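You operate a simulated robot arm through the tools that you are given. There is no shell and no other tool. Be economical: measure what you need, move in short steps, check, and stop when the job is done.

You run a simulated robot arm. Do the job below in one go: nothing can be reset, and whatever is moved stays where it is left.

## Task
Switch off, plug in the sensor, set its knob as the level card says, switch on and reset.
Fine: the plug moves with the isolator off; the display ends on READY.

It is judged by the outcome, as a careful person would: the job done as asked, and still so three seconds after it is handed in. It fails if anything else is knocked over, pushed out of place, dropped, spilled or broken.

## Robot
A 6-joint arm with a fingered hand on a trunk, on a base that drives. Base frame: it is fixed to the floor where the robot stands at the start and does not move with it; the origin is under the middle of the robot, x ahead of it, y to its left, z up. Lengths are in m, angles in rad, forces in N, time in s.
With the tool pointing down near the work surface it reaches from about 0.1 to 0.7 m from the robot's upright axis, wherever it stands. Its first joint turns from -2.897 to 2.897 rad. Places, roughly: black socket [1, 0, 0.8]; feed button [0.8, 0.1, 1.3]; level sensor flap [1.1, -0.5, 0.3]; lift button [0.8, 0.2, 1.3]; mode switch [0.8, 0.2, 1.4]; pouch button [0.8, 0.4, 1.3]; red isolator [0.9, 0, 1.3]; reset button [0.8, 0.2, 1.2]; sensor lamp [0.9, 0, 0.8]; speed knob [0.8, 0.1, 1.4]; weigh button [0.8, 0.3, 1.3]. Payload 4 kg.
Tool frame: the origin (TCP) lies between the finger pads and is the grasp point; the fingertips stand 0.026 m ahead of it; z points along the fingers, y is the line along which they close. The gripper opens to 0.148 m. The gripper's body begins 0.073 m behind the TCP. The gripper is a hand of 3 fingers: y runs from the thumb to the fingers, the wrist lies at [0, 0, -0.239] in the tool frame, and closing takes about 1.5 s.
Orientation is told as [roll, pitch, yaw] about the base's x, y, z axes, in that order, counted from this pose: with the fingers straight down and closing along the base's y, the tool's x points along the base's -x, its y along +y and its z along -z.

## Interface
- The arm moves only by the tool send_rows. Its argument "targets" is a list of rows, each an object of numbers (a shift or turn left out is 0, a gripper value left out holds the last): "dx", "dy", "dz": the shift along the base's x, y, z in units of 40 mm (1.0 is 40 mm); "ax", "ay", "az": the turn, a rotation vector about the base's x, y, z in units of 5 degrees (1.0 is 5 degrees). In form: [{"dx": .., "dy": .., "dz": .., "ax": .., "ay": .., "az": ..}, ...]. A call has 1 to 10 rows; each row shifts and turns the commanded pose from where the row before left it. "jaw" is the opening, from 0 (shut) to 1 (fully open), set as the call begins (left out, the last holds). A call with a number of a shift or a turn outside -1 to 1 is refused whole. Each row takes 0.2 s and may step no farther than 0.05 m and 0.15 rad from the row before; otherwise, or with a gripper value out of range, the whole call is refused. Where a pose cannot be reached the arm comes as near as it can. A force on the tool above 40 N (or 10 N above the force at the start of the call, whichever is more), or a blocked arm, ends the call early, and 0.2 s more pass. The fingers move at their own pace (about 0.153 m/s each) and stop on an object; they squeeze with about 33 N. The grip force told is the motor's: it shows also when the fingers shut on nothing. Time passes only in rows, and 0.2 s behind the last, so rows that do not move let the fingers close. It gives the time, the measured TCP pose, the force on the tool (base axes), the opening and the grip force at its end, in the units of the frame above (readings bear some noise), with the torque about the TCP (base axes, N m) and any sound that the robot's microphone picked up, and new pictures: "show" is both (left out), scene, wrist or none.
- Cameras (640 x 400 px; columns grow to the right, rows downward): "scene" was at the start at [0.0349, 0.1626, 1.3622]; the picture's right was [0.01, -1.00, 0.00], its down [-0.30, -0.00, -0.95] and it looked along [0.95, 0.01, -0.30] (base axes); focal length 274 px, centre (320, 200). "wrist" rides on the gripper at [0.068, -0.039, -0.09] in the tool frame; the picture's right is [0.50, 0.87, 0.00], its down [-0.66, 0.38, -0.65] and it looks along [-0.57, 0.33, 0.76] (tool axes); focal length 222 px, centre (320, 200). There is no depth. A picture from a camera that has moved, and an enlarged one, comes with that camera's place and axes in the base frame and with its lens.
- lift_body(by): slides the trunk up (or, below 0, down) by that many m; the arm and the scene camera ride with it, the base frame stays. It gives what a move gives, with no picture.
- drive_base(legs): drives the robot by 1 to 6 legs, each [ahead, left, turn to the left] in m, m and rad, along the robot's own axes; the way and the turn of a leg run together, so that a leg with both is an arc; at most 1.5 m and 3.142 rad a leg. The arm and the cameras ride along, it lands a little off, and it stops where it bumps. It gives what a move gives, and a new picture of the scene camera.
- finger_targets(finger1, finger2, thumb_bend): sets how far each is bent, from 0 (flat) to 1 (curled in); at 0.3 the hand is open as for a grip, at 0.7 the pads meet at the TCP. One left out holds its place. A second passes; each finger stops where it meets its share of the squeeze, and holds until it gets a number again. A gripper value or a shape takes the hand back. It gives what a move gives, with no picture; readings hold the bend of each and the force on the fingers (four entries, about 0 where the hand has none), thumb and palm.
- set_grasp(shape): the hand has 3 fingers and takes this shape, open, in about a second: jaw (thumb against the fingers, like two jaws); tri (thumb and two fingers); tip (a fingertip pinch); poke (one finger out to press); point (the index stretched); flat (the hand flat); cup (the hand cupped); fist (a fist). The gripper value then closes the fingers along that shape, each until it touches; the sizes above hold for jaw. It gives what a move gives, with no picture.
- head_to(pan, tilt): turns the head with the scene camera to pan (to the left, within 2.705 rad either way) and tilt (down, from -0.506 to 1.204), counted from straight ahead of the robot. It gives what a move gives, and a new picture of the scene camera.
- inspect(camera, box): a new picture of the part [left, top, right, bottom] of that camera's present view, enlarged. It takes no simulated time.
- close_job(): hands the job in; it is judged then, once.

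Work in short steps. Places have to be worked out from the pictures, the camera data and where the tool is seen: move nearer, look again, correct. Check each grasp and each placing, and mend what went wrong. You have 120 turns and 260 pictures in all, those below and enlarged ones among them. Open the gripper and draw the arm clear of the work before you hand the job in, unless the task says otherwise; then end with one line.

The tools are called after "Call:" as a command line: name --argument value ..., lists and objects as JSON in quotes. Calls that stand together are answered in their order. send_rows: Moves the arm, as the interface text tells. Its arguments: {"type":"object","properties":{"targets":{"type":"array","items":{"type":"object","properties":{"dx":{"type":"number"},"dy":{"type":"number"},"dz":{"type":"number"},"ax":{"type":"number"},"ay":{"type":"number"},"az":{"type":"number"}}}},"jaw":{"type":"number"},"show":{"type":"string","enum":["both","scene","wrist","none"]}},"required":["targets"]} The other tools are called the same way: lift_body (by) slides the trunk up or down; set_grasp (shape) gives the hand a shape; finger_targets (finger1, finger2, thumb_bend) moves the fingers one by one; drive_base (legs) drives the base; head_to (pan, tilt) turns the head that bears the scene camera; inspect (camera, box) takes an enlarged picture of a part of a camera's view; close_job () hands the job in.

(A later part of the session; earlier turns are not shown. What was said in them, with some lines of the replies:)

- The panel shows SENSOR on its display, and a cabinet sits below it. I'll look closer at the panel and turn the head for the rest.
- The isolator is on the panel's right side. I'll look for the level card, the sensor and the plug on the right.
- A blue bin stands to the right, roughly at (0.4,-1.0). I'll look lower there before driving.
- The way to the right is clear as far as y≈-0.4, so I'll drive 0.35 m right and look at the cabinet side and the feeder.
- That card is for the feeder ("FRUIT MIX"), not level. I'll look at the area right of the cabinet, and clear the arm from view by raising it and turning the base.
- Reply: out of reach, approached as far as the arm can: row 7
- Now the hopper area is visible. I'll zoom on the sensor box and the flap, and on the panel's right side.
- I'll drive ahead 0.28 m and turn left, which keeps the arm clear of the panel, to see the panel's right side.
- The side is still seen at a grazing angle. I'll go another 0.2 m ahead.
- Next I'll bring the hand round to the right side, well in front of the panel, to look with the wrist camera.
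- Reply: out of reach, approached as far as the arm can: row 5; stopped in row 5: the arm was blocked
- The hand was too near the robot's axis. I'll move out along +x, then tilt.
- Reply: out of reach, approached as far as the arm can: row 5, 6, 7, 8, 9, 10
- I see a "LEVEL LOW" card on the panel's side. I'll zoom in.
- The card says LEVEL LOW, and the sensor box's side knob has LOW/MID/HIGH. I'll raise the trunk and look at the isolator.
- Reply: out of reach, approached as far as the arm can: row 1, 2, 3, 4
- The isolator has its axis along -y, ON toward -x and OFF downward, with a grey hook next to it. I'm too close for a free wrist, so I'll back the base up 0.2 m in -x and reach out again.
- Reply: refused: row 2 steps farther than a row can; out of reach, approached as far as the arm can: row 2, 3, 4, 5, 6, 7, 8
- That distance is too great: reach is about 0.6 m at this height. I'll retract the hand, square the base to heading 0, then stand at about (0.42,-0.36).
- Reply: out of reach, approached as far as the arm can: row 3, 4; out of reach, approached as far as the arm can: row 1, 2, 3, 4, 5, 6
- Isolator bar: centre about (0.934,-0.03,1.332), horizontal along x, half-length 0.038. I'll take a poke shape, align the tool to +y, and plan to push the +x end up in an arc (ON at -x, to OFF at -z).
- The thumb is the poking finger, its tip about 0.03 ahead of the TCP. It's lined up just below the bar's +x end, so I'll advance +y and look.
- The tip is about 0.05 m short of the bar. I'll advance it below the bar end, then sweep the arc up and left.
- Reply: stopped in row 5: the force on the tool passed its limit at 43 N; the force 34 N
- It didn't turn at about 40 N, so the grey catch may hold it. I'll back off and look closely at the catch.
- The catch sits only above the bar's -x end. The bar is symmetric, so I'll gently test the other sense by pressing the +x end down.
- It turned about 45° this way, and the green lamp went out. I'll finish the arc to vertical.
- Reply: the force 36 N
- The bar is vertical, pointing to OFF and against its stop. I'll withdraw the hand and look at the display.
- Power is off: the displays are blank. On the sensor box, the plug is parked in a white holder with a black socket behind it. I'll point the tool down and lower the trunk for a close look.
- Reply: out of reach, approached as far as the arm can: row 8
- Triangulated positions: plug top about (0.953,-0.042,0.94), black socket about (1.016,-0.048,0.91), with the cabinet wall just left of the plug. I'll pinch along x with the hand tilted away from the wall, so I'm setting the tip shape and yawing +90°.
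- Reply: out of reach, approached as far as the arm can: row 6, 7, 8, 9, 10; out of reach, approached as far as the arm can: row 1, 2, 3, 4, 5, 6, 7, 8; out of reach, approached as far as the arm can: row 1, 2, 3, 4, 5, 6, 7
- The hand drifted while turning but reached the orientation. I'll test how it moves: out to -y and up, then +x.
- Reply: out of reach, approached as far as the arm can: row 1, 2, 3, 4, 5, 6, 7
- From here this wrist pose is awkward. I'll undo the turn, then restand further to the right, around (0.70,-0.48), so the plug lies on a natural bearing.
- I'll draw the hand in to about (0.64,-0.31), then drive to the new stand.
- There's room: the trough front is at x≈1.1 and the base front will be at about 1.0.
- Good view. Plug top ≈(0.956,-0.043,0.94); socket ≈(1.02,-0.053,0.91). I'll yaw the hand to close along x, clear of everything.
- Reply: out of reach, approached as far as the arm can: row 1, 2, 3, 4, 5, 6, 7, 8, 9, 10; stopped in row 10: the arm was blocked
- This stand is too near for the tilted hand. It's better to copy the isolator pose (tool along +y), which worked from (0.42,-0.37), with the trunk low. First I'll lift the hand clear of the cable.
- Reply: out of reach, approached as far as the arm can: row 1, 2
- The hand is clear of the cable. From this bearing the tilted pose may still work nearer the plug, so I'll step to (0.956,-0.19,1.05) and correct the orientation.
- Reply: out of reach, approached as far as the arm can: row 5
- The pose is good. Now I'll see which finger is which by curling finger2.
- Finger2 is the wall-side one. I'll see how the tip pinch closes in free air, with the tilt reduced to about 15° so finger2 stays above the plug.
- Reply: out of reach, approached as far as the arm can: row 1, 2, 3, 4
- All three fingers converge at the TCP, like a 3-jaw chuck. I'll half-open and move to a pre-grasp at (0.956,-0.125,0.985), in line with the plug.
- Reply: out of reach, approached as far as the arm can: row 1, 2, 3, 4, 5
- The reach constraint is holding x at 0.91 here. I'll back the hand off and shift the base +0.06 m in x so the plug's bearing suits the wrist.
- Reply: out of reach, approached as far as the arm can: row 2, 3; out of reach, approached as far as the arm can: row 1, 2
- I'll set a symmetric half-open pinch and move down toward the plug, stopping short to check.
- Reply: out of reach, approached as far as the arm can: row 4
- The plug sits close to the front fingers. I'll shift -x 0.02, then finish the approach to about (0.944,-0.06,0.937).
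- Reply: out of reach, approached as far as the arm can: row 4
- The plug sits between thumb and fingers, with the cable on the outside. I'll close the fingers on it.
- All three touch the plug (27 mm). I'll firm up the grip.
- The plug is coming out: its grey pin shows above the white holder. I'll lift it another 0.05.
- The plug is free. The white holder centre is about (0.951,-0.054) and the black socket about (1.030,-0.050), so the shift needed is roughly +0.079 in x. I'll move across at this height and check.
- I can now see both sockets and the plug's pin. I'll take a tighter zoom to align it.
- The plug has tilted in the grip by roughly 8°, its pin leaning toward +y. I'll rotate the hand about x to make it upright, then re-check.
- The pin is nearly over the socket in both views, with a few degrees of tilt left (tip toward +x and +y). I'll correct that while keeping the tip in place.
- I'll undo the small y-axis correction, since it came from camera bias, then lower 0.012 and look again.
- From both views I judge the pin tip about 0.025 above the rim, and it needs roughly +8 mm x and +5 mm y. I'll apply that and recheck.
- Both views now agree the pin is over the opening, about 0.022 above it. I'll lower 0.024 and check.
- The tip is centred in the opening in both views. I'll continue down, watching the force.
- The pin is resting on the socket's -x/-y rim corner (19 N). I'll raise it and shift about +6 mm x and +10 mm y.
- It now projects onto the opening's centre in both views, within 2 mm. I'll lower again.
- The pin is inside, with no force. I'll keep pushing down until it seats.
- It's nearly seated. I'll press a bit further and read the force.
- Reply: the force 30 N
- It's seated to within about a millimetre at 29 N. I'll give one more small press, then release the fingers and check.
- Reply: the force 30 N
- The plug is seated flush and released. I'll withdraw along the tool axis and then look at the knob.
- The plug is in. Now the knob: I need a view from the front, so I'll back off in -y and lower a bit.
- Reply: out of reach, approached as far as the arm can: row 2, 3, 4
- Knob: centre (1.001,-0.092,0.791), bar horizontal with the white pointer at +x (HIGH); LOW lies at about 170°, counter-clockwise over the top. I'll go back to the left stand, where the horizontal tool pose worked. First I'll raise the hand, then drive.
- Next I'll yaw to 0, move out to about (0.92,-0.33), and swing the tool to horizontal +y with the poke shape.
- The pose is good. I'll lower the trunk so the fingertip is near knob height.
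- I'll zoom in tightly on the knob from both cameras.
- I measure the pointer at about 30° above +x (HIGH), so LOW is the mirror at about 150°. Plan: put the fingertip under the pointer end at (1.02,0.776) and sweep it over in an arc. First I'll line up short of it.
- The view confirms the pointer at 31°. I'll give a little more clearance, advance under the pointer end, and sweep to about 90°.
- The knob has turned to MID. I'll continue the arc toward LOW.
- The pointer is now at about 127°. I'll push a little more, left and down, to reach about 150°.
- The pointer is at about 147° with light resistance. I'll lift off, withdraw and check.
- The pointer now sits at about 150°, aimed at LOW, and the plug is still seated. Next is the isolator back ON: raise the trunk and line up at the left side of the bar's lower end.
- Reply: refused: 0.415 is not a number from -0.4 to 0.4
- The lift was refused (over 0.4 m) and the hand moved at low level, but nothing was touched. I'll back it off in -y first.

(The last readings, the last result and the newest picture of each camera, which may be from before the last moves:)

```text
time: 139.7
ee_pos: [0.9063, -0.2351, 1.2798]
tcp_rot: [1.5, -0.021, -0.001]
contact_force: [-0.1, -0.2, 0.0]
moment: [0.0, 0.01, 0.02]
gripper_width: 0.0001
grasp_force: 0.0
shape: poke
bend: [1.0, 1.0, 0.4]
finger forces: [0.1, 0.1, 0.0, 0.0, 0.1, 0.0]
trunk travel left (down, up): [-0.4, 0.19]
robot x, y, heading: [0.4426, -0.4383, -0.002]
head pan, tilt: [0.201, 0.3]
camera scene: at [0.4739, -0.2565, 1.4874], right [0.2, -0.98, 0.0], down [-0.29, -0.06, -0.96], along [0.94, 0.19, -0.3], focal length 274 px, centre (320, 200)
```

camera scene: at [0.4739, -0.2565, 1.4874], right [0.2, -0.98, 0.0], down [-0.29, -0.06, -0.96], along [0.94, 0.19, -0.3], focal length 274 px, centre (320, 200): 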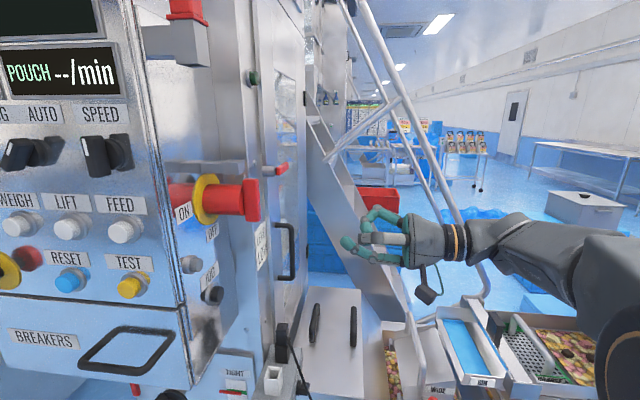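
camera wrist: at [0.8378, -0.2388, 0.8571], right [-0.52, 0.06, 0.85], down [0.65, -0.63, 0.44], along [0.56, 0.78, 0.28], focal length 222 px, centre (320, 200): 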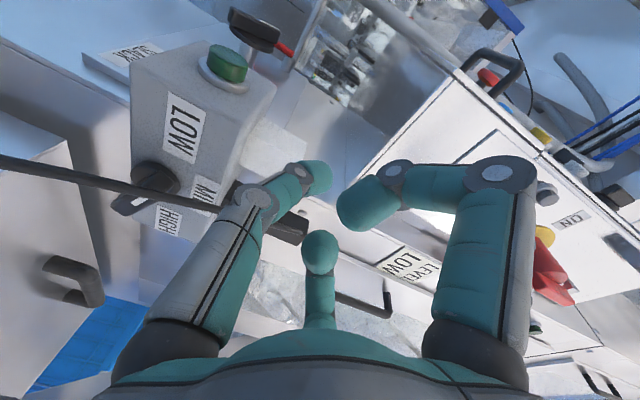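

Now I'll approach the isolator: raise to z 1.307 and advance beside the lower bar end.

Call:
send_rows --targets '[{"dz": 0.68}, {"dy": 1}, {"dy": 1}, {"dy": 1}, {"dy": 0.7}, {}]'

Call:
inspect --camera "scene" --box '[160, 140, 320, 260]'

Call:
inspect --camera "wrist" --box '[200, 0, 480, 200]'

```text
time: 141.1
ee_pos: [0.9068, -0.0851, 1.3062]
tcp_rot: [1.498, -0.02, -0.001]
contact_force: [0.0, -0.5, 0.6]
moment: [-0.02, -0.01, 0.0]
gripper_width: 0.0
grasp_force: 0.0
shape: poke
bend: [1.0, 1.0, 0.4]
finger forces: [0.0, 0.0, 0.0, 0.1, 0.0, 0.0]
trunk travel left (down, up): [-0.4, 0.19]
robot x, y, heading: [0.4398, -0.4377, -0.001]
head pan, tilt: [0.201, 0.3]
camera scene: at [0.4739, -0.2563, 1.4875], right [0.2, -0.98, 0.0], down [-0.29, -0.06, -0.96], along [0.94, 0.19, -0.3], focal length 274 px, centre (320, 200)
camera wrist: at [0.8391, -0.1785, 1.2739], right [-0.52, 0.06, 0.85], down [0.65, -0.63, 0.44], along [0.56, 0.78, 0.28], focal length 222 px, centre (320, 200)
```

scene: 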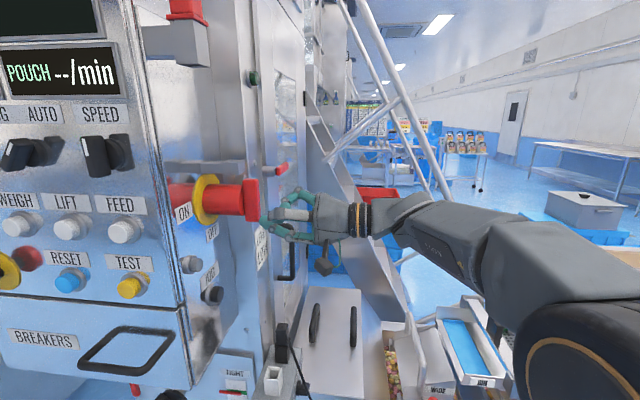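
wrist: 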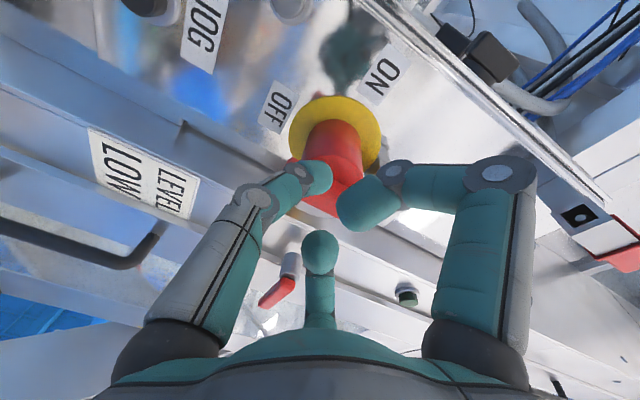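

```text
3.33 times, centred on (240, 200) of scene
camera zoom: at [0.4739, -0.2563, 1.4875], right [0.2, -0.98, 0.0], down [-0.29, -0.06, -0.96], along [0.94, 0.19, -0.3], focal length 914 px, centre (587, 200)
```

zoom: 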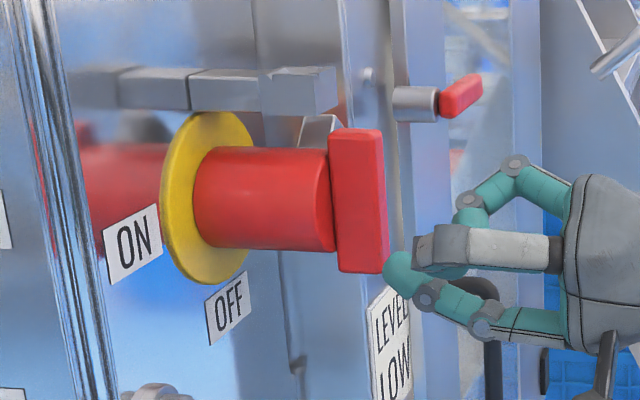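

```text
2.00 times, centred on (340, 100) of wrist
camera zoom: at [0.8391, -0.1785, 1.2739], right [-0.52, 0.06, 0.85], down [0.65, -0.63, 0.44], along [0.56, 0.78, 0.28], focal length 444 px, centre (280, 400)
```

zoom: 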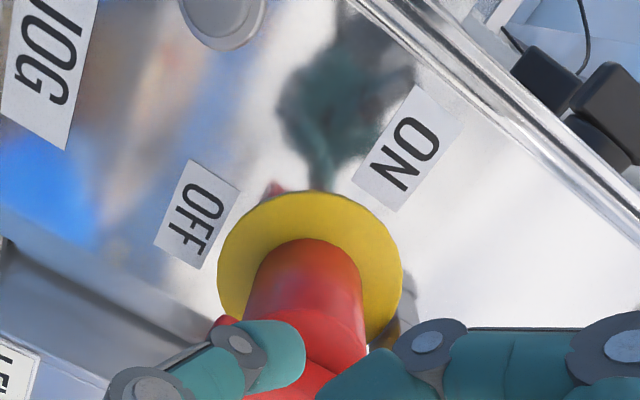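

The tip is beside the bar's lower end. I'll advance and sweep the lower end toward +x and up, to ON.

Call:
send_rows --targets '[{"dy": 0.82}, {"dx": 0.32, "dz": -0.05}, {"dx": 0.32, "dz": -0.06}, {"dx": 0.45, "dz": 0.1}, {"dx": 0.34, "dz": 0.31}, {"dz": 0.15}]'

Call:
inspect --camera "scene" --box '[160, 140, 320, 260]'

```text
time: 142.5
ee_pos: [0.9633, -0.0527, 1.3219]
tcp_rot: [1.492, -0.018, -0.001]
contact_force: [-9.1, -6.7, -27.3]
moment: [-0.52, 0.03, 0.19]
gripper_width: 0.0
grasp_force: 0.1
shape: poke
bend: [1.0, 1.0, 0.38]
finger forces: [0.0, 0.0, 0.0, 0.0, 26.5, 0.1]
trunk travel left (down, up): [-0.4, 0.19]
robot x, y, heading: [0.4393, -0.4364, -0.004]
head pan, tilt: [0.201, 0.3]
camera scene: at [0.4742, -0.2561, 1.4869], right [0.2, -0.98, 0.0], down [-0.29, -0.06, -0.96], along [0.94, 0.19, -0.3], focal length 274 px, centre (320, 200)
camera wrist: at [0.8968, -0.1462, 1.2894], right [-0.52, 0.07, 0.85], down [0.65, -0.62, 0.44], along [0.56, 0.78, 0.28], focal length 222 px, centre (320, 200)
```

scene: 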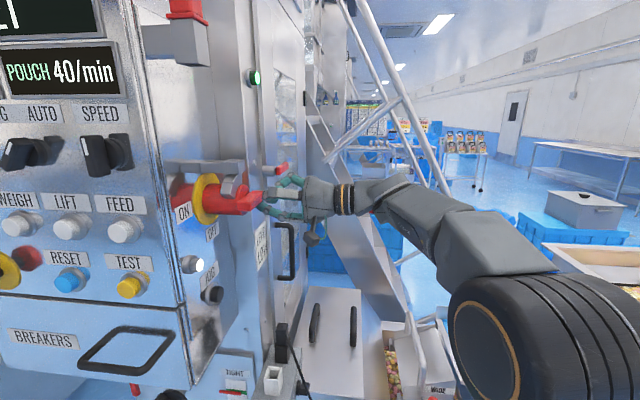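
wrist: 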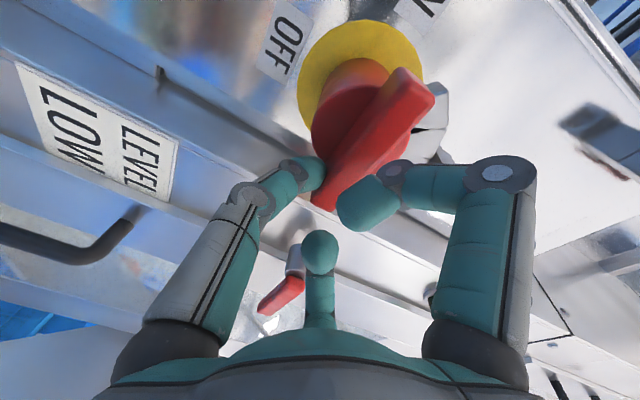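

```text
3.33 times, centred on (240, 200) of scene
camera zoom: at [0.4742, -0.2561, 1.4869], right [0.2, -0.98, 0.0], down [-0.29, -0.06, -0.96], along [0.94, 0.19, -0.3], focal length 914 px, centre (587, 200)
```

zoom: 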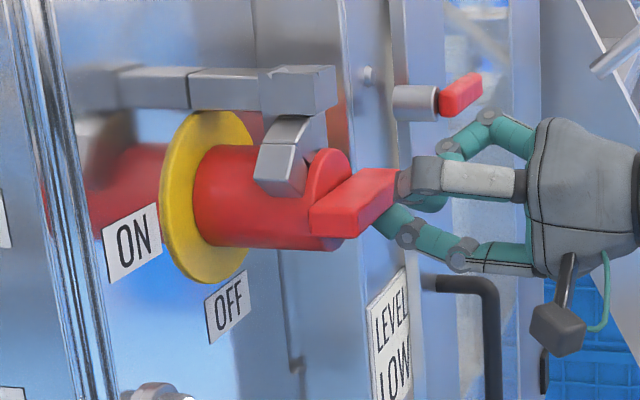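

Power is back on at the stop. I'll withdraw (down, then -y) and look at the display and reset button.

Call:
send_rows --targets '[{"dz": -0.4}, {"dy": -1}, {"dy": -1}, {"dy": -1}, {"dy": -1}]' --show "none"

Call:
head_to --pan 0.9 --tilt 0.4

```text
time: 143.7
ee_pos: [0.9601, -0.2123, 1.3097]
tcp_rot: [1.5, -0.019, 0.0]
contact_force: [-0.2, -0.3, 0.2]
moment: [-0.02, -0.03, 0.0]
gripper_width: 0.0
grasp_force: 0.1
shape: poke
bend: [1.0, 1.0, 0.4]
finger forces: [0.0, 0.0, 0.1, 0.1, 0.0, 0.1]
trunk travel left (down, up): [-0.4, 0.19]
robot x, y, heading: [0.4422, -0.437, -0.005]
head pan, tilt: [0.201, 0.3]
```

```text
time: 144.7
ee_pos: [0.9597, -0.2125, 1.3092]
tcp_rot: [1.499, -0.021, 0.001]
contact_force: [-0.6, 0.1, 0.1]
moment: [0.0, 0.0, -0.03]
gripper_width: 0.0
grasp_force: 0.2
shape: poke
bend: [1.0, 1.0, 0.4]
finger forces: [0.0, 0.1, 0.1, 0.0, 0.1, 0.1]
trunk travel left (down, up): [-0.4, 0.19]
robot x, y, heading: [0.4411, -0.4379, -0.001]
head pan, tilt: [0.901, 0.4]
camera scene: at [0.4401, -0.2025, 1.4782], right [0.78, -0.62, 0.0], down [-0.24, -0.3, -0.92], along [0.57, 0.72, -0.39], focal length 274 px, centre (320, 200)
```

scene: 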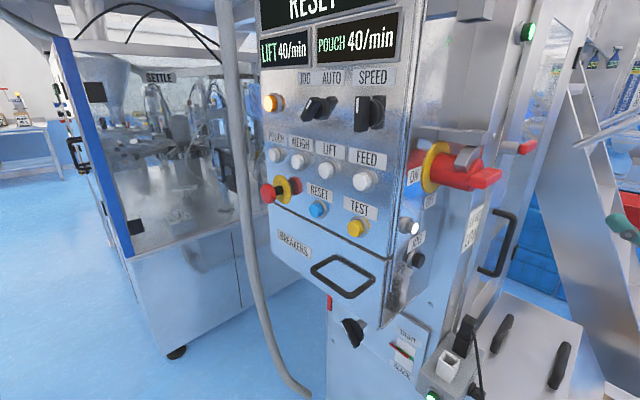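

The display reads RESET, and the sensor lamp is lit green. The reset button is at about (0.786,0.240,1.218). I'll drive back, then left, in front of the panel.

Call:
drive_base --legs '[[-0.44, 0, 0], [0, 0.54, 0]]'

Call:
head_to --pan 0.1 --tilt 0.25

```text
time: 150.1
ee_pos: [0.5203, 0.3211, 1.3093]
tcp_rot: [1.497, -0.022, 0.003]
contact_force: [0.4, -1.3, -0.4]
moment: [0.0, -0.01, 0.05]
gripper_width: 0.0
grasp_force: 0.0
shape: poke
bend: [1.0, 1.0, 0.4]
finger forces: [0.0, 0.0, 0.0, 0.1, 0.1, 0.0]
trunk travel left (down, up): [-0.4, 0.19]
robot x, y, heading: [0.0037, 0.0933, 0.001]
head pan, tilt: [0.901, 0.4]
camera scene: at [-0.0012, 0.3289, 1.4782], right [0.79, -0.62, 0.0], down [-0.24, -0.31, -0.92], along [0.57, 0.72, -0.39], focal length 274 px, centre (320, 200)
```

scene: 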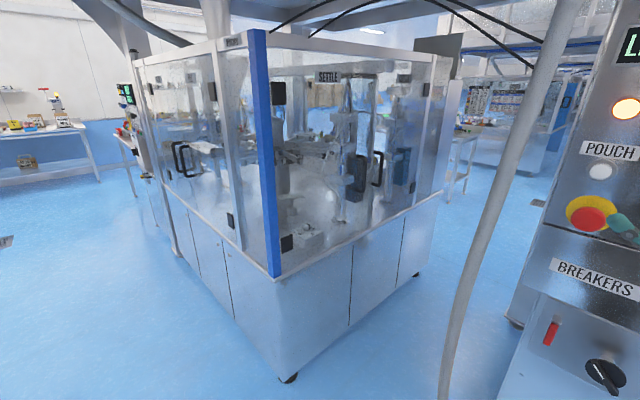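

```text
time: 151.2
ee_pos: [0.5189, 0.3207, 1.3106]
tcp_rot: [1.499, -0.021, 0.004]
contact_force: [0.4, -0.2, 0.1]
moment: [0.0, 0.0, 0.01]
gripper_width: 0.0
grasp_force: 0.1
shape: poke
bend: [1.0, 1.0, 0.4]
finger forces: [0.1, 0.0, 0.1, 0.0, 0.0, 0.1]
trunk travel left (down, up): [-0.4, 0.19]
robot x, y, heading: [0.0002, 0.0912, 0.006]
head pan, tilt: [0.099, 0.25]
camera scene: at [0.0344, 0.2656, 1.4922], right [0.1, -0.99, 0.0], down [-0.25, -0.03, -0.97], along [0.96, 0.1, -0.25], focal length 274 px, centre (320, 200)
```

scene: 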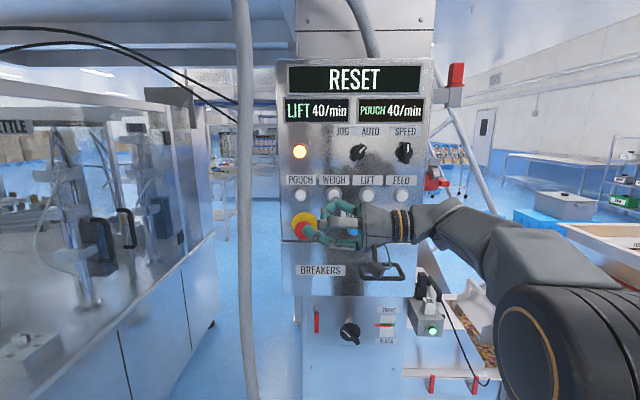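

Now I'll swing the tool from +y to +x with the hand kept well back from the panel.

Call:
send_rows --targets '[{"az": -1, "dy": -0.3}, {"az": -1, "dy": -0.3}, {"az": -1, "dy": -0.3}, {"az": -1, "dy": -0.3}, {"az": -1, "dy": -0.3}, {"az": -1, "dy": -0.3}, {"az": -1}, {"az": -1}, {"az": -1}, {"az": -1}]' --show "none"

Call:
send_rows --targets '[{"az": -1}, {"az": -1}, {"az": -1}, {"az": -1}, {"az": -1}, {"az": -1}, {"az": -1}, {"az": -1}]'

```text
time: 153.4
ee_pos: [0.5194, 0.248, 1.311]
tcp_rot: [1.499, -0.024, -0.869]
contact_force: [0.2, 0.4, 0.1]
moment: [0.04, 0.0, -0.01]
gripper_width: 0.0
grasp_force: 0.0
shape: poke
bend: [1.0, 1.0, 0.4]
finger forces: [0.0, 0.0, 0.0, 0.0, 0.0, 0.0]
trunk travel left (down, up): [-0.4, 0.19]
robot x, y, heading: [0.0032, 0.0933, 0.003]
head pan, tilt: [0.099, 0.25]
```

```text
time: 155.2
ee_pos: [0.5428, 0.0943, 1.2933]
tcp_rot: [1.501, -0.024, -1.547]
contact_force: [-0.5, -0.1, 0.9]
moment: [0.02, 0.01, -0.03]
gripper_width: 0.0
grasp_force: 0.1
shape: poke
bend: [1.0, 1.0, 0.4]
finger forces: [0.0, 0.0, 0.0, 0.0, 0.1, 0.0]
out of reach, approached as far as the arm can: row 5, 6, 7, 8
trunk travel left (down, up): [-0.4, 0.19]
robot x, y, heading: [0.0014, 0.0925, 0.003]
head pan, tilt: [0.099, 0.25]
camera scene: at [0.0343, 0.2657, 1.4922], right [0.1, -0.99, 0.0], down [-0.25, -0.03, -0.97], along [0.96, 0.1, -0.25], focal length 274 px, centre (320, 200)
camera wrist: at [0.4485, 0.1592, 1.2601], right [0.05, 0.52, 0.85], down [-0.61, -0.66, 0.44], along [0.79, -0.54, 0.29], focal length 222 px, centre (320, 200)
```

scene: 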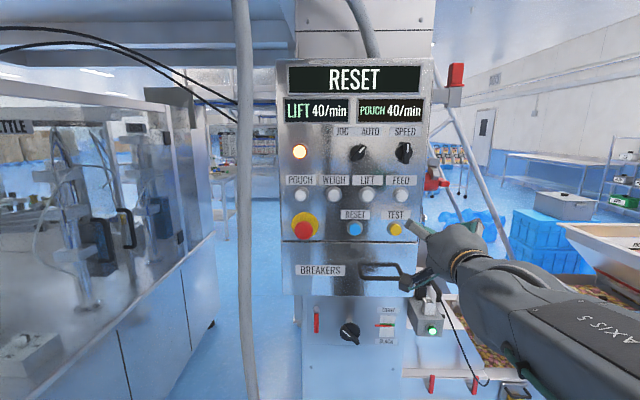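
wrist: 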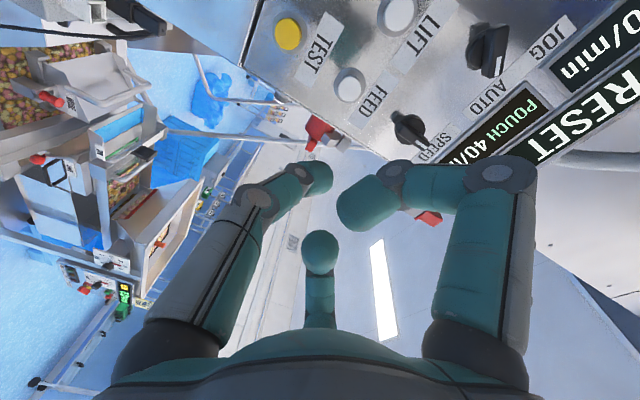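

The orientation is reached. I'll drive left 0.146 and ahead 0.1 to face the reset button, then lower to its height.

Call:
drive_base --legs '[[0, 0.146, 0], [0.1, 0, 0]]'

Call:
send_rows --targets '[{"dz": -0.6}, {"dz": -0.6}, {"dz": -0.55}, {}]'

Call:
inspect --camera "scene" --box '[280, 160, 440, 280]'

```text
time: 156.5
ee_pos: [0.5494, 0.1955, 1.2952]
tcp_rot: [1.503, -0.025, -1.406]
contact_force: [-1.0, -0.6, -0.6]
moment: [-0.03, 0.0, -0.01]
gripper_width: 0.0
grasp_force: 0.1
shape: poke
bend: [1.0, 1.0, 0.4]
finger forces: [0.0, 0.0, 0.0, 0.0, 0.0, 0.1]
trunk travel left (down, up): [-0.4, 0.19]
robot x, y, heading: [0.0135, 0.1207, 0.139]
head pan, tilt: [0.099, 0.25]
stopped in leg 1: the robot was blocked; the commanded pose is now the measured one
camera scene: at [0.0233, 0.2938, 1.4922], right [0.24, -0.97, 0.0], down [-0.24, -0.06, -0.97], along [0.94, 0.23, -0.25], focal length 274 px, centre (320, 200)
```

scene: 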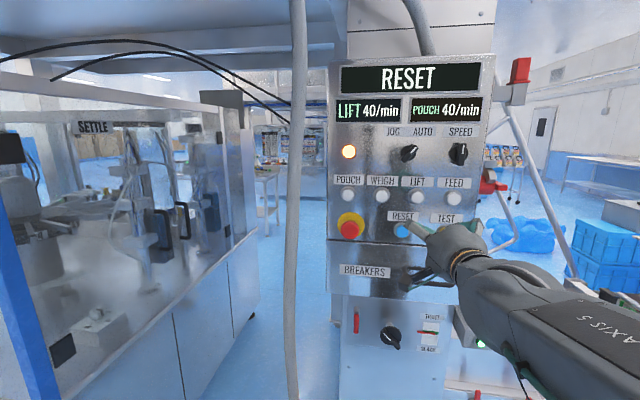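

```text
time: 157.5
ee_pos: [0.5427, 0.193, 1.2688]
tcp_rot: [1.476, -0.001, -1.407]
contact_force: [-0.8, 0.5, -0.8]
moment: [-0.02, 0.0, 0.0]
gripper_width: 0.0003
grasp_force: 0.0
shape: poke
bend: [1.0, 1.0, 0.4]
finger forces: [0.0, 0.0, 0.1, 0.1, 0.0, 0.0]
out of reach, approached as far as the arm can: row 1, 2, 3
trunk travel left (down, up): [-0.4, 0.19]
robot x, y, heading: [0.0148, 0.1248, 0.141]
head pan, tilt: [0.099, 0.25]
camera scene: at [0.0236, 0.294, 1.4922], right [0.24, -0.97, 0.0], down [-0.24, -0.06, -0.97], along [0.94, 0.23, -0.25], focal length 274 px, centre (320, 200)
camera wrist: at [0.44, 0.2451, 1.2397], right [0.0, 0.51, 0.86], down [-0.5, -0.75, 0.44], along [0.87, -0.43, 0.26], focal length 222 px, centre (320, 200)
```

scene: 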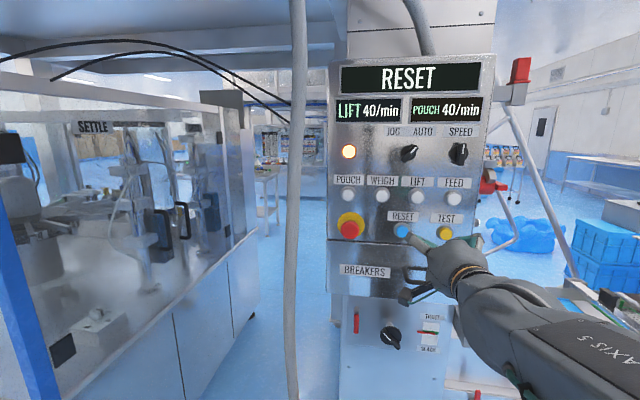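
wrist: 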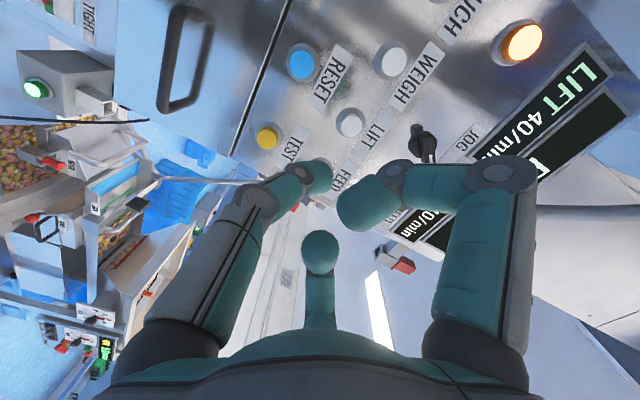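

```text
3.33 times, centred on (360, 220) of scene
camera zoom: at [0.0236, 0.294, 1.4922], right [0.24, -0.97, 0.0], down [-0.24, -0.06, -0.97], along [0.94, 0.23, -0.25], focal length 914 px, centre (187, 133)
```

zoom: 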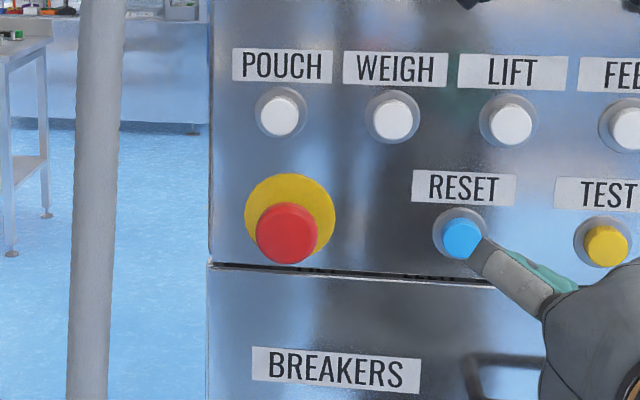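

The drive was blocked on the left. I'll look to see what is there before moving any more.

Call:
head_to --pan 1.6 --tilt 0.9

Call:
head_to --pan 2.5 --tilt 0.8

Call:
head_to --pan 0.5 --tilt 0.95

```text
time: 159.1
ee_pos: [0.5439, 0.1949, 1.2703]
tcp_rot: [1.477, -0.001, -1.407]
contact_force: [0.4, 0.0, -0.2]
moment: [-0.02, 0.02, 0.03]
gripper_width: 0.0
grasp_force: 0.1
shape: poke
bend: [1.0, 1.0, 0.4]
finger forces: [0.1, 0.1, 0.0, 0.1, 0.1, 0.1]
trunk travel left (down, up): [-0.4, 0.19]
robot x, y, heading: [0.0116, 0.1188, 0.14]
head pan, tilt: [1.6, 0.901]
camera scene: at [-0.0799, 0.3463, 1.4352], right [0.99, 0.17, 0.0], down [0.13, -0.77, -0.62], along [-0.1, 0.61, -0.78], focal length 274 px, centre (320, 200)
```

scene: 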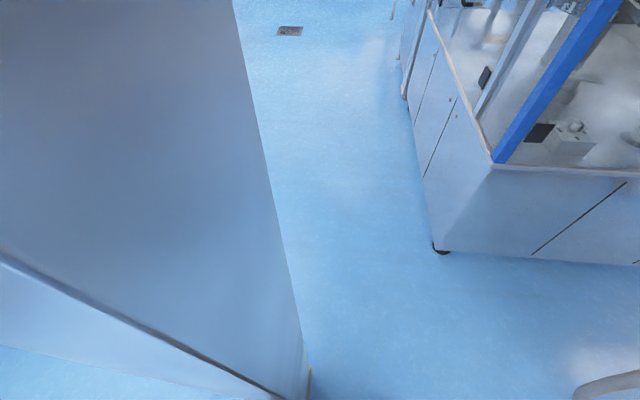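

```text
time: 160.3
ee_pos: [0.5427, 0.1937, 1.2696]
tcp_rot: [1.477, -0.002, -1.406]
contact_force: [-1.0, 0.4, 0.6]
moment: [0.02, -0.02, 0.01]
gripper_width: 0.0
grasp_force: 0.1
shape: poke
bend: [1.0, 1.0, 0.4]
finger forces: [0.0, 0.0, 0.0, 0.1, 0.0, 0.0]
trunk travel left (down, up): [-0.4, 0.19]
robot x, y, heading: [0.015, 0.1233, 0.136]
head pan, tilt: [2.499, 0.799]
camera scene: at [-0.1379, 0.3107, 1.4431], right [0.48, 0.88, 0.0], down [0.63, -0.35, -0.7], along [-0.61, 0.34, -0.72], focal length 274 px, centre (320, 200)
```

scene: 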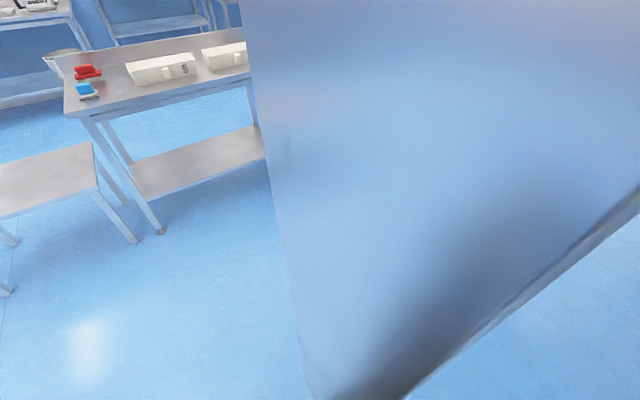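

```text
time: 162.2
ee_pos: [0.5425, 0.1936, 1.2693]
tcp_rot: [1.476, -0.002, -1.407]
contact_force: [0.6, 0.4, -0.2]
moment: [0.02, -0.01, -0.02]
gripper_width: 0.0001
grasp_force: 0.1
shape: poke
bend: [1.0, 1.0, 0.4]
finger forces: [0.0, 0.1, 0.0, 0.1, 0.0, 0.0]
trunk travel left (down, up): [-0.4, 0.19]
robot x, y, heading: [0.0145, 0.1175, 0.137]
head pan, tilt: [0.499, 0.949]
camera scene: at [-0.0088, 0.3152, 1.4316], right [0.6, -0.8, 0.0], down [-0.65, -0.49, -0.58], along [0.47, 0.35, -0.81], focal length 274 px, centre (320, 200)
```

scene: 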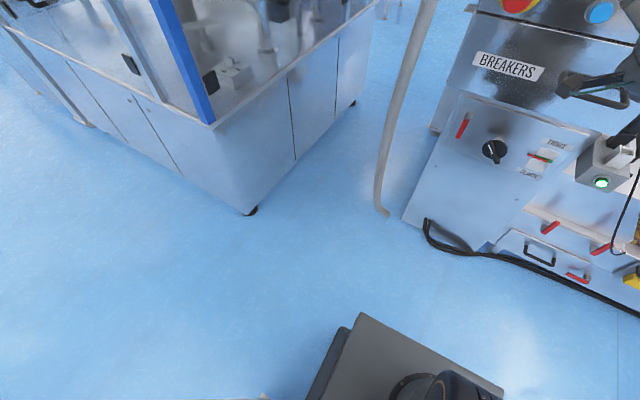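

A large fixed column stands behind on the left; I bumped it only lightly. I'll move ahead first, square up, then shift left.

Call:
drive_base --legs '[[0.1, 0, 0], [0, 0, -0.137], [0.04, 0.06, 0]]'

Call:
head_to --pan 0.0 --tilt 0.3

```text
time: 164.2
ee_pos: [0.6393, 0.1342, 1.2692]
tcp_rot: [1.477, -0.001, -1.523]
contact_force: [-1.0, -0.2, -0.9]
moment: [0.01, 0.0, -0.03]
gripper_width: 0.0001
grasp_force: 0.1
shape: poke
bend: [1.0, 1.0, 0.4]
finger forces: [0.0, 0.0, 0.1, 0.0, 0.1, 0.1]
trunk travel left (down, up): [-0.4, 0.19]
robot x, y, heading: [0.1086, 0.1209, 0.024]
head pan, tilt: [0.499, 0.949]
stopped in leg 3: the robot was blocked; the commanded pose is now the measured one
camera scene: at [0.1061, 0.3187, 1.4316], right [0.5, -0.87, 0.0], down [-0.7, -0.41, -0.58], along [0.5, 0.29, -0.81], focal length 274 px, centre (320, 200)
```

scene: 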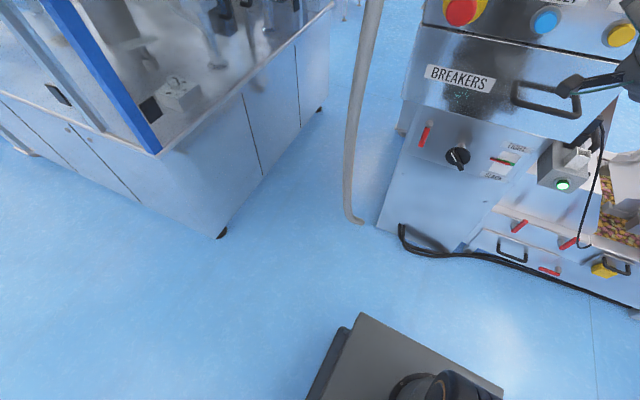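

```text
time: 165.2
ee_pos: [0.6404, 0.135, 1.2691]
tcp_rot: [1.476, -0.001, -1.52]
contact_force: [0.1, -0.1, 0.5]
moment: [-0.01, -0.01, 0.02]
gripper_width: 0.0
grasp_force: 0.1
shape: poke
bend: [1.0, 1.0, 0.4]
finger forces: [0.0, 0.0, 0.0, 0.0, 0.1, 0.0]
trunk travel left (down, up): [-0.4, 0.19]
robot x, y, heading: [0.1059, 0.1217, 0.023]
head pan, tilt: [0.0, 0.3]
camera scene: at [0.1365, 0.2847, 1.4874], right [0.03, -1.0, 0.0], down [-0.3, -0.01, -0.95], along [0.95, 0.02, -0.3], focal length 274 px, centre (320, 200)
```

scene: 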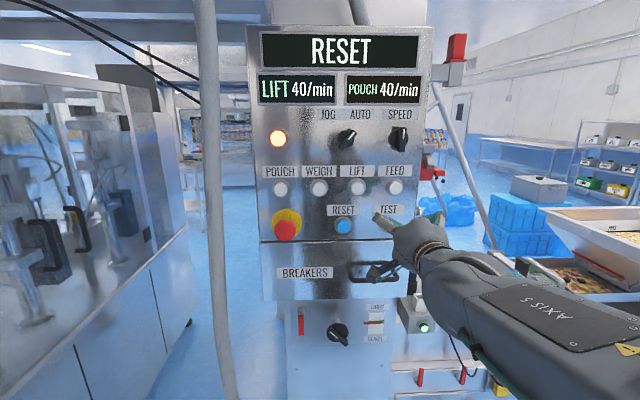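

I'm blocked further left, but the arm can cover the rest. I'll lower the trunk to button height and shift the hand +y with a slight yaw.

Call:
lift_body --by -0.043

Call:
send_rows --targets '[{"az": 0.6, "dy": 0.6}, {"az": 0.6, "dy": 0.6}, {"az": 0.6, "dy": 0.6}, {"az": 0.6, "dy": 0.5}, {}]'

Call:
inspect --camera "scene" --box '[260, 160, 440, 290]'

```text
time: 166.1
ee_pos: [0.6412, 0.1342, 1.2266]
tcp_rot: [1.478, -0.001, -1.521]
contact_force: [-0.1, -0.3, -0.4]
moment: [0.0, 0.02, 0.02]
gripper_width: 0.0
grasp_force: 0.0
shape: poke
bend: [1.0, 1.0, 0.4]
finger forces: [0.0, 0.1, 0.0, 0.0, 0.0, 0.0]
trunk travel left (down, up): [-0.357, 0.233]
robot x, y, heading: [0.1038, 0.121, 0.021]
head pan, tilt: [0.0, 0.3]
```

```text
time: 167.2
ee_pos: [0.6407, 0.2271, 1.2288]
tcp_rot: [1.477, -0.002, -1.313]
contact_force: [-0.1, -0.4, 0.6]
moment: [-0.02, 0.01, 0.02]
gripper_width: 0.0
grasp_force: 0.1
shape: poke
bend: [1.0, 1.0, 0.4]
finger forces: [0.0, 0.1, 0.0, 0.0, 0.1, 0.0]
trunk travel left (down, up): [-0.357, 0.233]
robot x, y, heading: [0.1059, 0.1203, 0.024]
head pan, tilt: [0.0, 0.3]
camera scene: at [0.1365, 0.2847, 1.4445], right [0.02, -1.0, 0.0], down [-0.3, -0.01, -0.96], along [0.95, 0.02, -0.3], focal length 274 px, centre (320, 200)
camera wrist: at [0.5333, 0.2685, 1.1976], right [-0.05, 0.51, 0.86], down [-0.43, -0.79, 0.44], along [0.9, -0.35, 0.26], focal length 222 px, centre (320, 200)
```

scene: 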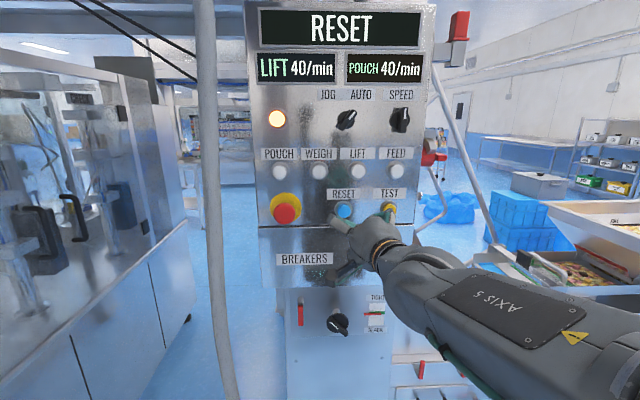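
wrist: 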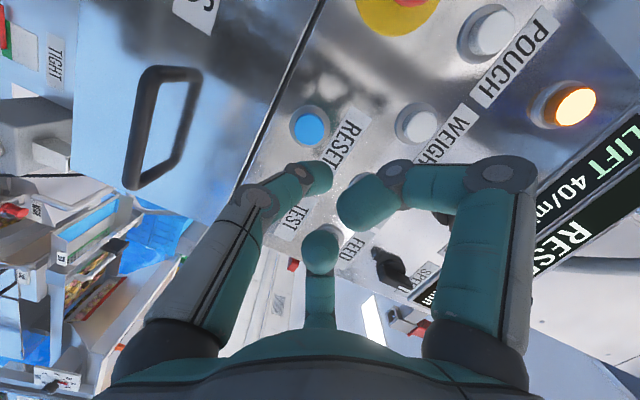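

```text
3.08 times, centred on (350, 225) of scene
camera zoom: at [0.1365, 0.2847, 1.4445], right [0.02, -1.0, 0.0], down [-0.3, -0.01, -0.96], along [0.95, 0.02, -0.3], focal length 843 px, centre (228, 123)
```

zoom: 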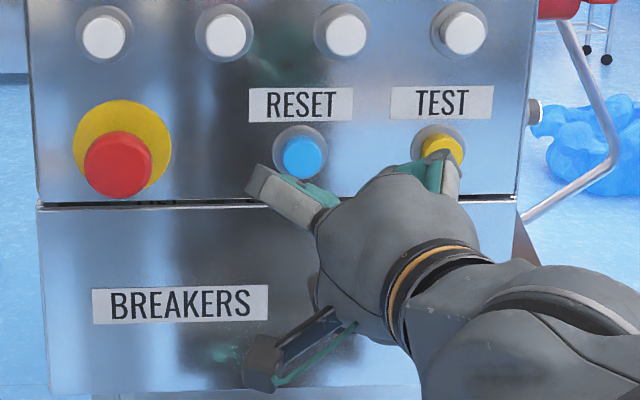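

Both cameras put the reset button at (0.786,0.239,1.216), and the fingertip is lined up about 0.12 short of it. I'll drive ahead 0.08, then press with the arm.

Call:
drive_base --legs '[[0.08, 0, 0]]'

Call:
inspect --camera "scene" --box '[280, 140, 440, 260]'

Call:
inspect --camera "wrist" --box '[200, 0, 480, 240]'

```text
time: 168.3
ee_pos: [0.72, 0.2283, 1.2272]
tcp_rot: [1.478, -0.001, -1.313]
contact_force: [-0.3, -0.2, 0.2]
moment: [-0.02, 0.02, 0.02]
gripper_width: 0.0
grasp_force: 0.0
shape: poke
bend: [1.0, 1.0, 0.4]
finger forces: [0.1, 0.0, 0.0, 0.1, 0.0, 0.1]
trunk travel left (down, up): [-0.357, 0.233]
robot x, y, heading: [0.1856, 0.1247, 0.027]
head pan, tilt: [0.0, 0.3]
camera scene: at [0.2166, 0.2866, 1.4445], right [0.02, -1.0, 0.0], down [-0.3, -0.01, -0.96], along [0.95, 0.02, -0.3], focal length 274 px, centre (320, 200)
```

scene: 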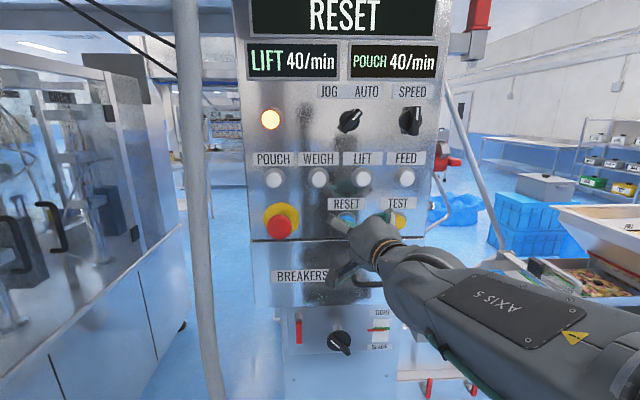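

```text
3.33 times, centred on (360, 200) of scene
camera zoom: at [0.2166, 0.2866, 1.4445], right [0.02, -1.0, 0.0], down [-0.3, -0.01, -0.96], along [0.95, 0.02, -0.3], focal length 914 px, centre (187, 200)
```

zoom: 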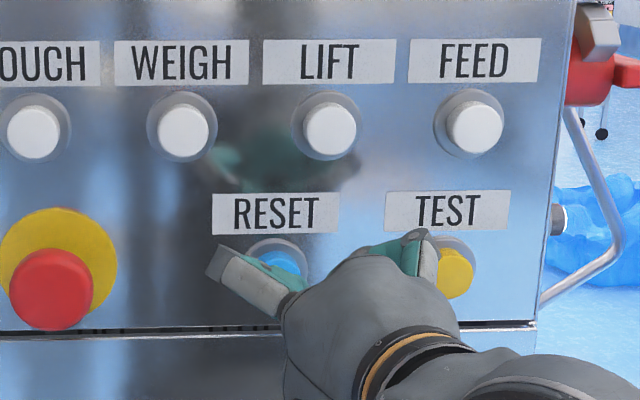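

```text
1.67 times, centred on (340, 120) of wrist
camera zoom: at [0.6134, 0.27, 1.1974], right [-0.05, 0.51, 0.86], down [-0.43, -0.79, 0.44], along [0.9, -0.35, 0.26], focal length 370 px, centre (287, 333)
```

zoom: 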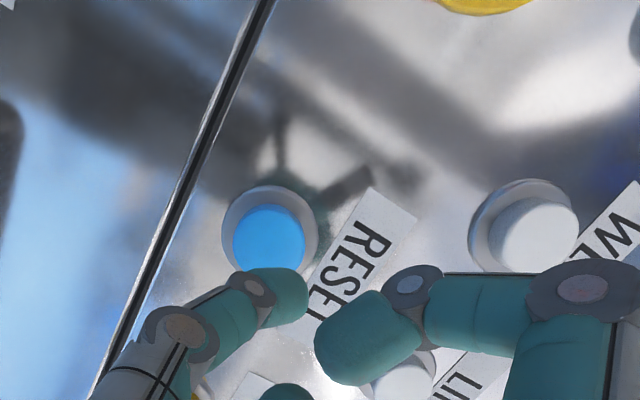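

The tip is just below the button in view, and forward motion carries it onto it. I'll press forward with a small +y correction.

Call:
send_rows --targets '[{"dx": 0.4, "dy": 0.14, "dz": -0.05}, {"dx": 0.3}, {"dx": 0.2}, {"dx": 0.15}]'

Call:
inspect --camera "wrist" --box '[200, 0, 480, 240]'

```text
time: 169.3
ee_pos: [0.7561, 0.2341, 1.225]
tcp_rot: [1.473, -0.004, -1.312]
contact_force: [-27.0, -2.1, -3.5]
moment: [-0.02, 0.11, -0.01]
gripper_width: 0.0
grasp_force: 0.1
shape: poke
bend: [1.0, 1.0, 0.9]
finger forces: [0.0, 0.1, 0.0, 0.0, 26.4, 0.1]
trunk travel left (down, up): [-0.357, 0.233]
robot x, y, heading: [0.1821, 0.1212, 0.026]
head pan, tilt: [0.0, 0.3]
heard: click
stopped in row 4: the force on the tool passed its limit at 46 N (the readings are from after the stop); the commanded pose is now the measured one
camera scene: at [0.2119, 0.2863, 1.4446], right [0.02, -1.0, 0.0], down [-0.29, -0.01, -0.96], along [0.96, 0.02, -0.29], focal length 274 px, centre (320, 200)
camera wrist: at [0.648, 0.2756, 1.1942], right [-0.05, 0.51, 0.86], down [-0.43, -0.79, 0.44], along [0.9, -0.34, 0.25], focal length 222 px, centre (320, 200)
```

scene: 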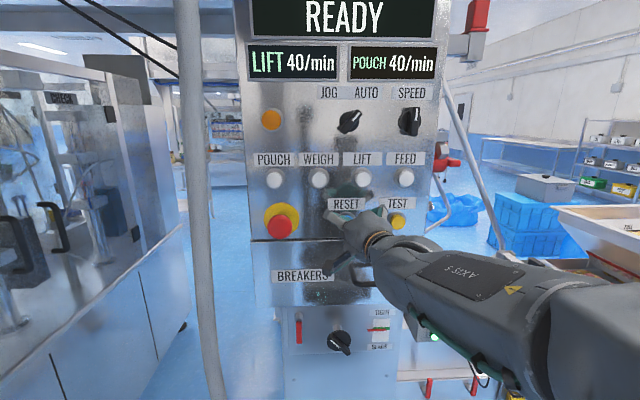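
wrist: 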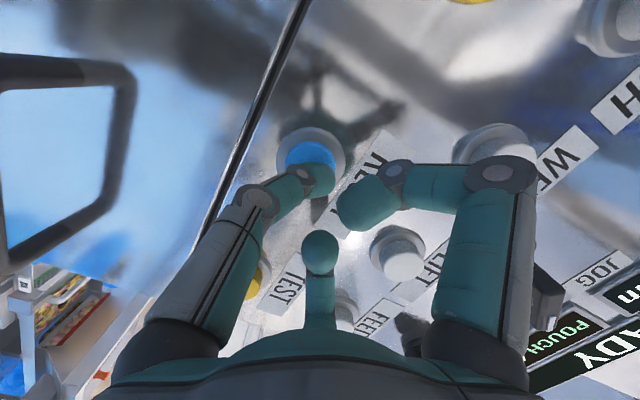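

```text
1.67 times, centred on (340, 120) of wrist
camera zoom: at [0.648, 0.2756, 1.1942], right [-0.05, 0.51, 0.86], down [-0.43, -0.79, 0.44], along [0.9, -0.34, 0.25], focal length 370 px, centre (287, 333)
```

zoom: 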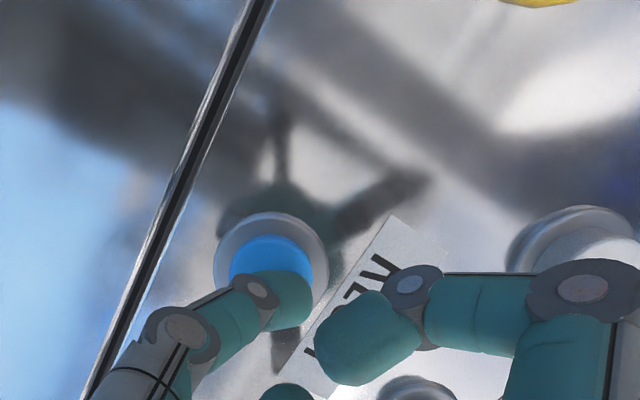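

A click was heard and the display shows READY. I'll retreat straight back, drive clear and verify.

Call:
send_rows --targets '[{"dx": -0.8}, {"dx": -0.9}, {"dx": -0.9}]' --show "none"

Call:
drive_base --legs '[[-0.1, -0.1, 0]]'

Call:
set_grasp --shape "jaw"

Call:
head_to --pan 0.0 --tilt 0.25

Call:
inspect --camera "scene" --box '[340, 220, 500, 340]'

```text
time: 170.1
ee_pos: [0.6609, 0.2268, 1.2188]
tcp_rot: [1.475, -0.008, -1.305]
contact_force: [0.1, 0.2, -0.9]
moment: [0.01, 0.02, -0.01]
gripper_width: 0.0002
grasp_force: 0.2
shape: poke
bend: [1.0, 1.0, 0.4]
finger forces: [0.1, 0.0, 0.0, 0.0, 0.0, 0.0]
out of reach, approached as far as the arm can: row 3
trunk travel left (down, up): [-0.357, 0.233]
robot x, y, heading: [0.187, 0.1237, 0.026]
head pan, tilt: [0.0, 0.3]
```

```text
time: 171.4
ee_pos: [0.5619, 0.1256, 1.2186]
tcp_rot: [1.476, -0.007, -1.308]
contact_force: [0.1, 0.2, 0.2]
moment: [0.0, 0.0, 0.02]
gripper_width: 0.0
grasp_force: 0.0
shape: poke
bend: [1.0, 1.0, 0.4]
finger forces: [0.0, 0.1, 0.0, 0.0, 0.0, 0.0]
trunk travel left (down, up): [-0.357, 0.233]
robot x, y, heading: [0.087, 0.0205, 0.023]
head pan, tilt: [0.0, 0.3]
camera scene: at [0.1185, 0.1841, 1.4445], right [0.03, -1.0, 0.0], down [-0.3, -0.01, -0.96], along [0.95, 0.02, -0.3], focal length 274 px, centre (320, 200)
```

scene: 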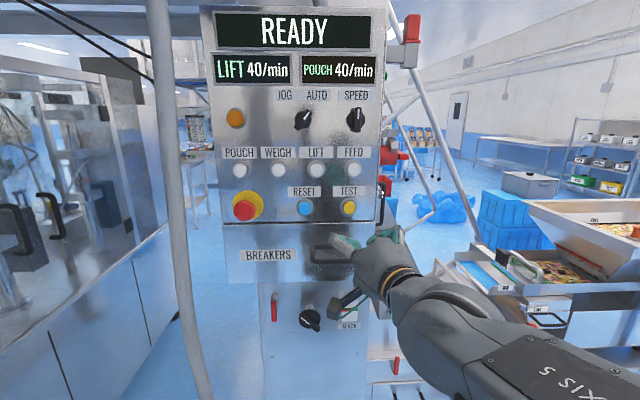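

```text
time: 172.3
ee_pos: [0.5617, 0.1251, 1.2189]
tcp_rot: [1.476, -0.008, -1.306]
contact_force: [1.1, -0.1, -0.5]
moment: [-0.01, 0.03, -0.01]
gripper_width: 0.148
grasp_force: 0.0
shape: jaw
bend: [0.3, 0.3, 0.3]
finger forces: [0.1, 0.1, 0.0, 0.1, 0.1, 0.0]
trunk travel left (down, up): [-0.357, 0.233]
robot x, y, heading: [0.0872, 0.022, 0.025]
head pan, tilt: [0.0, 0.3]
```

```text
time: 173.0
ee_pos: [0.5626, 0.1259, 1.218]
tcp_rot: [1.478, -0.009, -1.308]
contact_force: [-0.4, 0.2, 0.0]
moment: [0.0, -0.02, 0.01]
gripper_width: 0.1479
grasp_force: 0.0
shape: jaw
bend: [0.3, 0.3, 0.3]
finger forces: [0.0, 0.0, 0.1, 0.1, 0.1, 0.0]
trunk travel left (down, up): [-0.357, 0.233]
robot x, y, heading: [0.086, 0.0211, 0.031]
head pan, tilt: [0.0, 0.25]
camera scene: at [0.1184, 0.184, 1.4492], right [0.03, -1.0, 0.0], down [-0.25, -0.01, -0.97], along [0.97, 0.03, -0.25], focal length 274 px, centre (320, 200)
```

scene: 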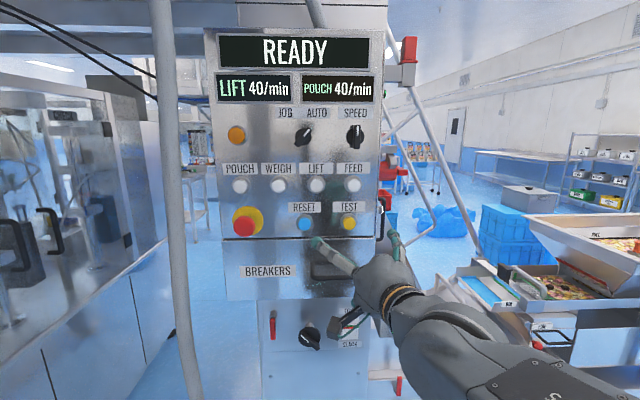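

```text
3.33 times, centred on (420, 280) of scene
camera zoom: at [0.1184, 0.184, 1.4492], right [0.03, -1.0, 0.0], down [-0.25, -0.01, -0.97], along [0.97, 0.03, -0.25], focal length 914 px, centre (-13, -67)
```

zoom: 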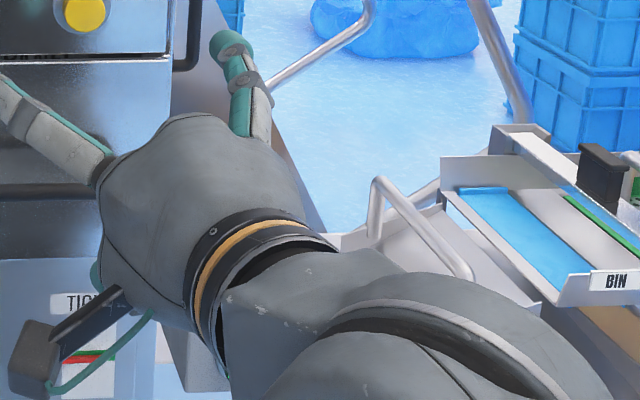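

The display has stayed on READY, the orange lamp is out, and the hand is open and clear of the panel. I'm handing in.

Call:
close_job

```text
The job is handed in.
```

The job is done and handed in: I turned the isolator off, moved the sensor plug to the black socket, set its knob to LOW as the level card says, switched back on and pressed reset; the display stayed on READY. While driving to the reset button the base bumped a large fixed column twice, and nothing looked moved.
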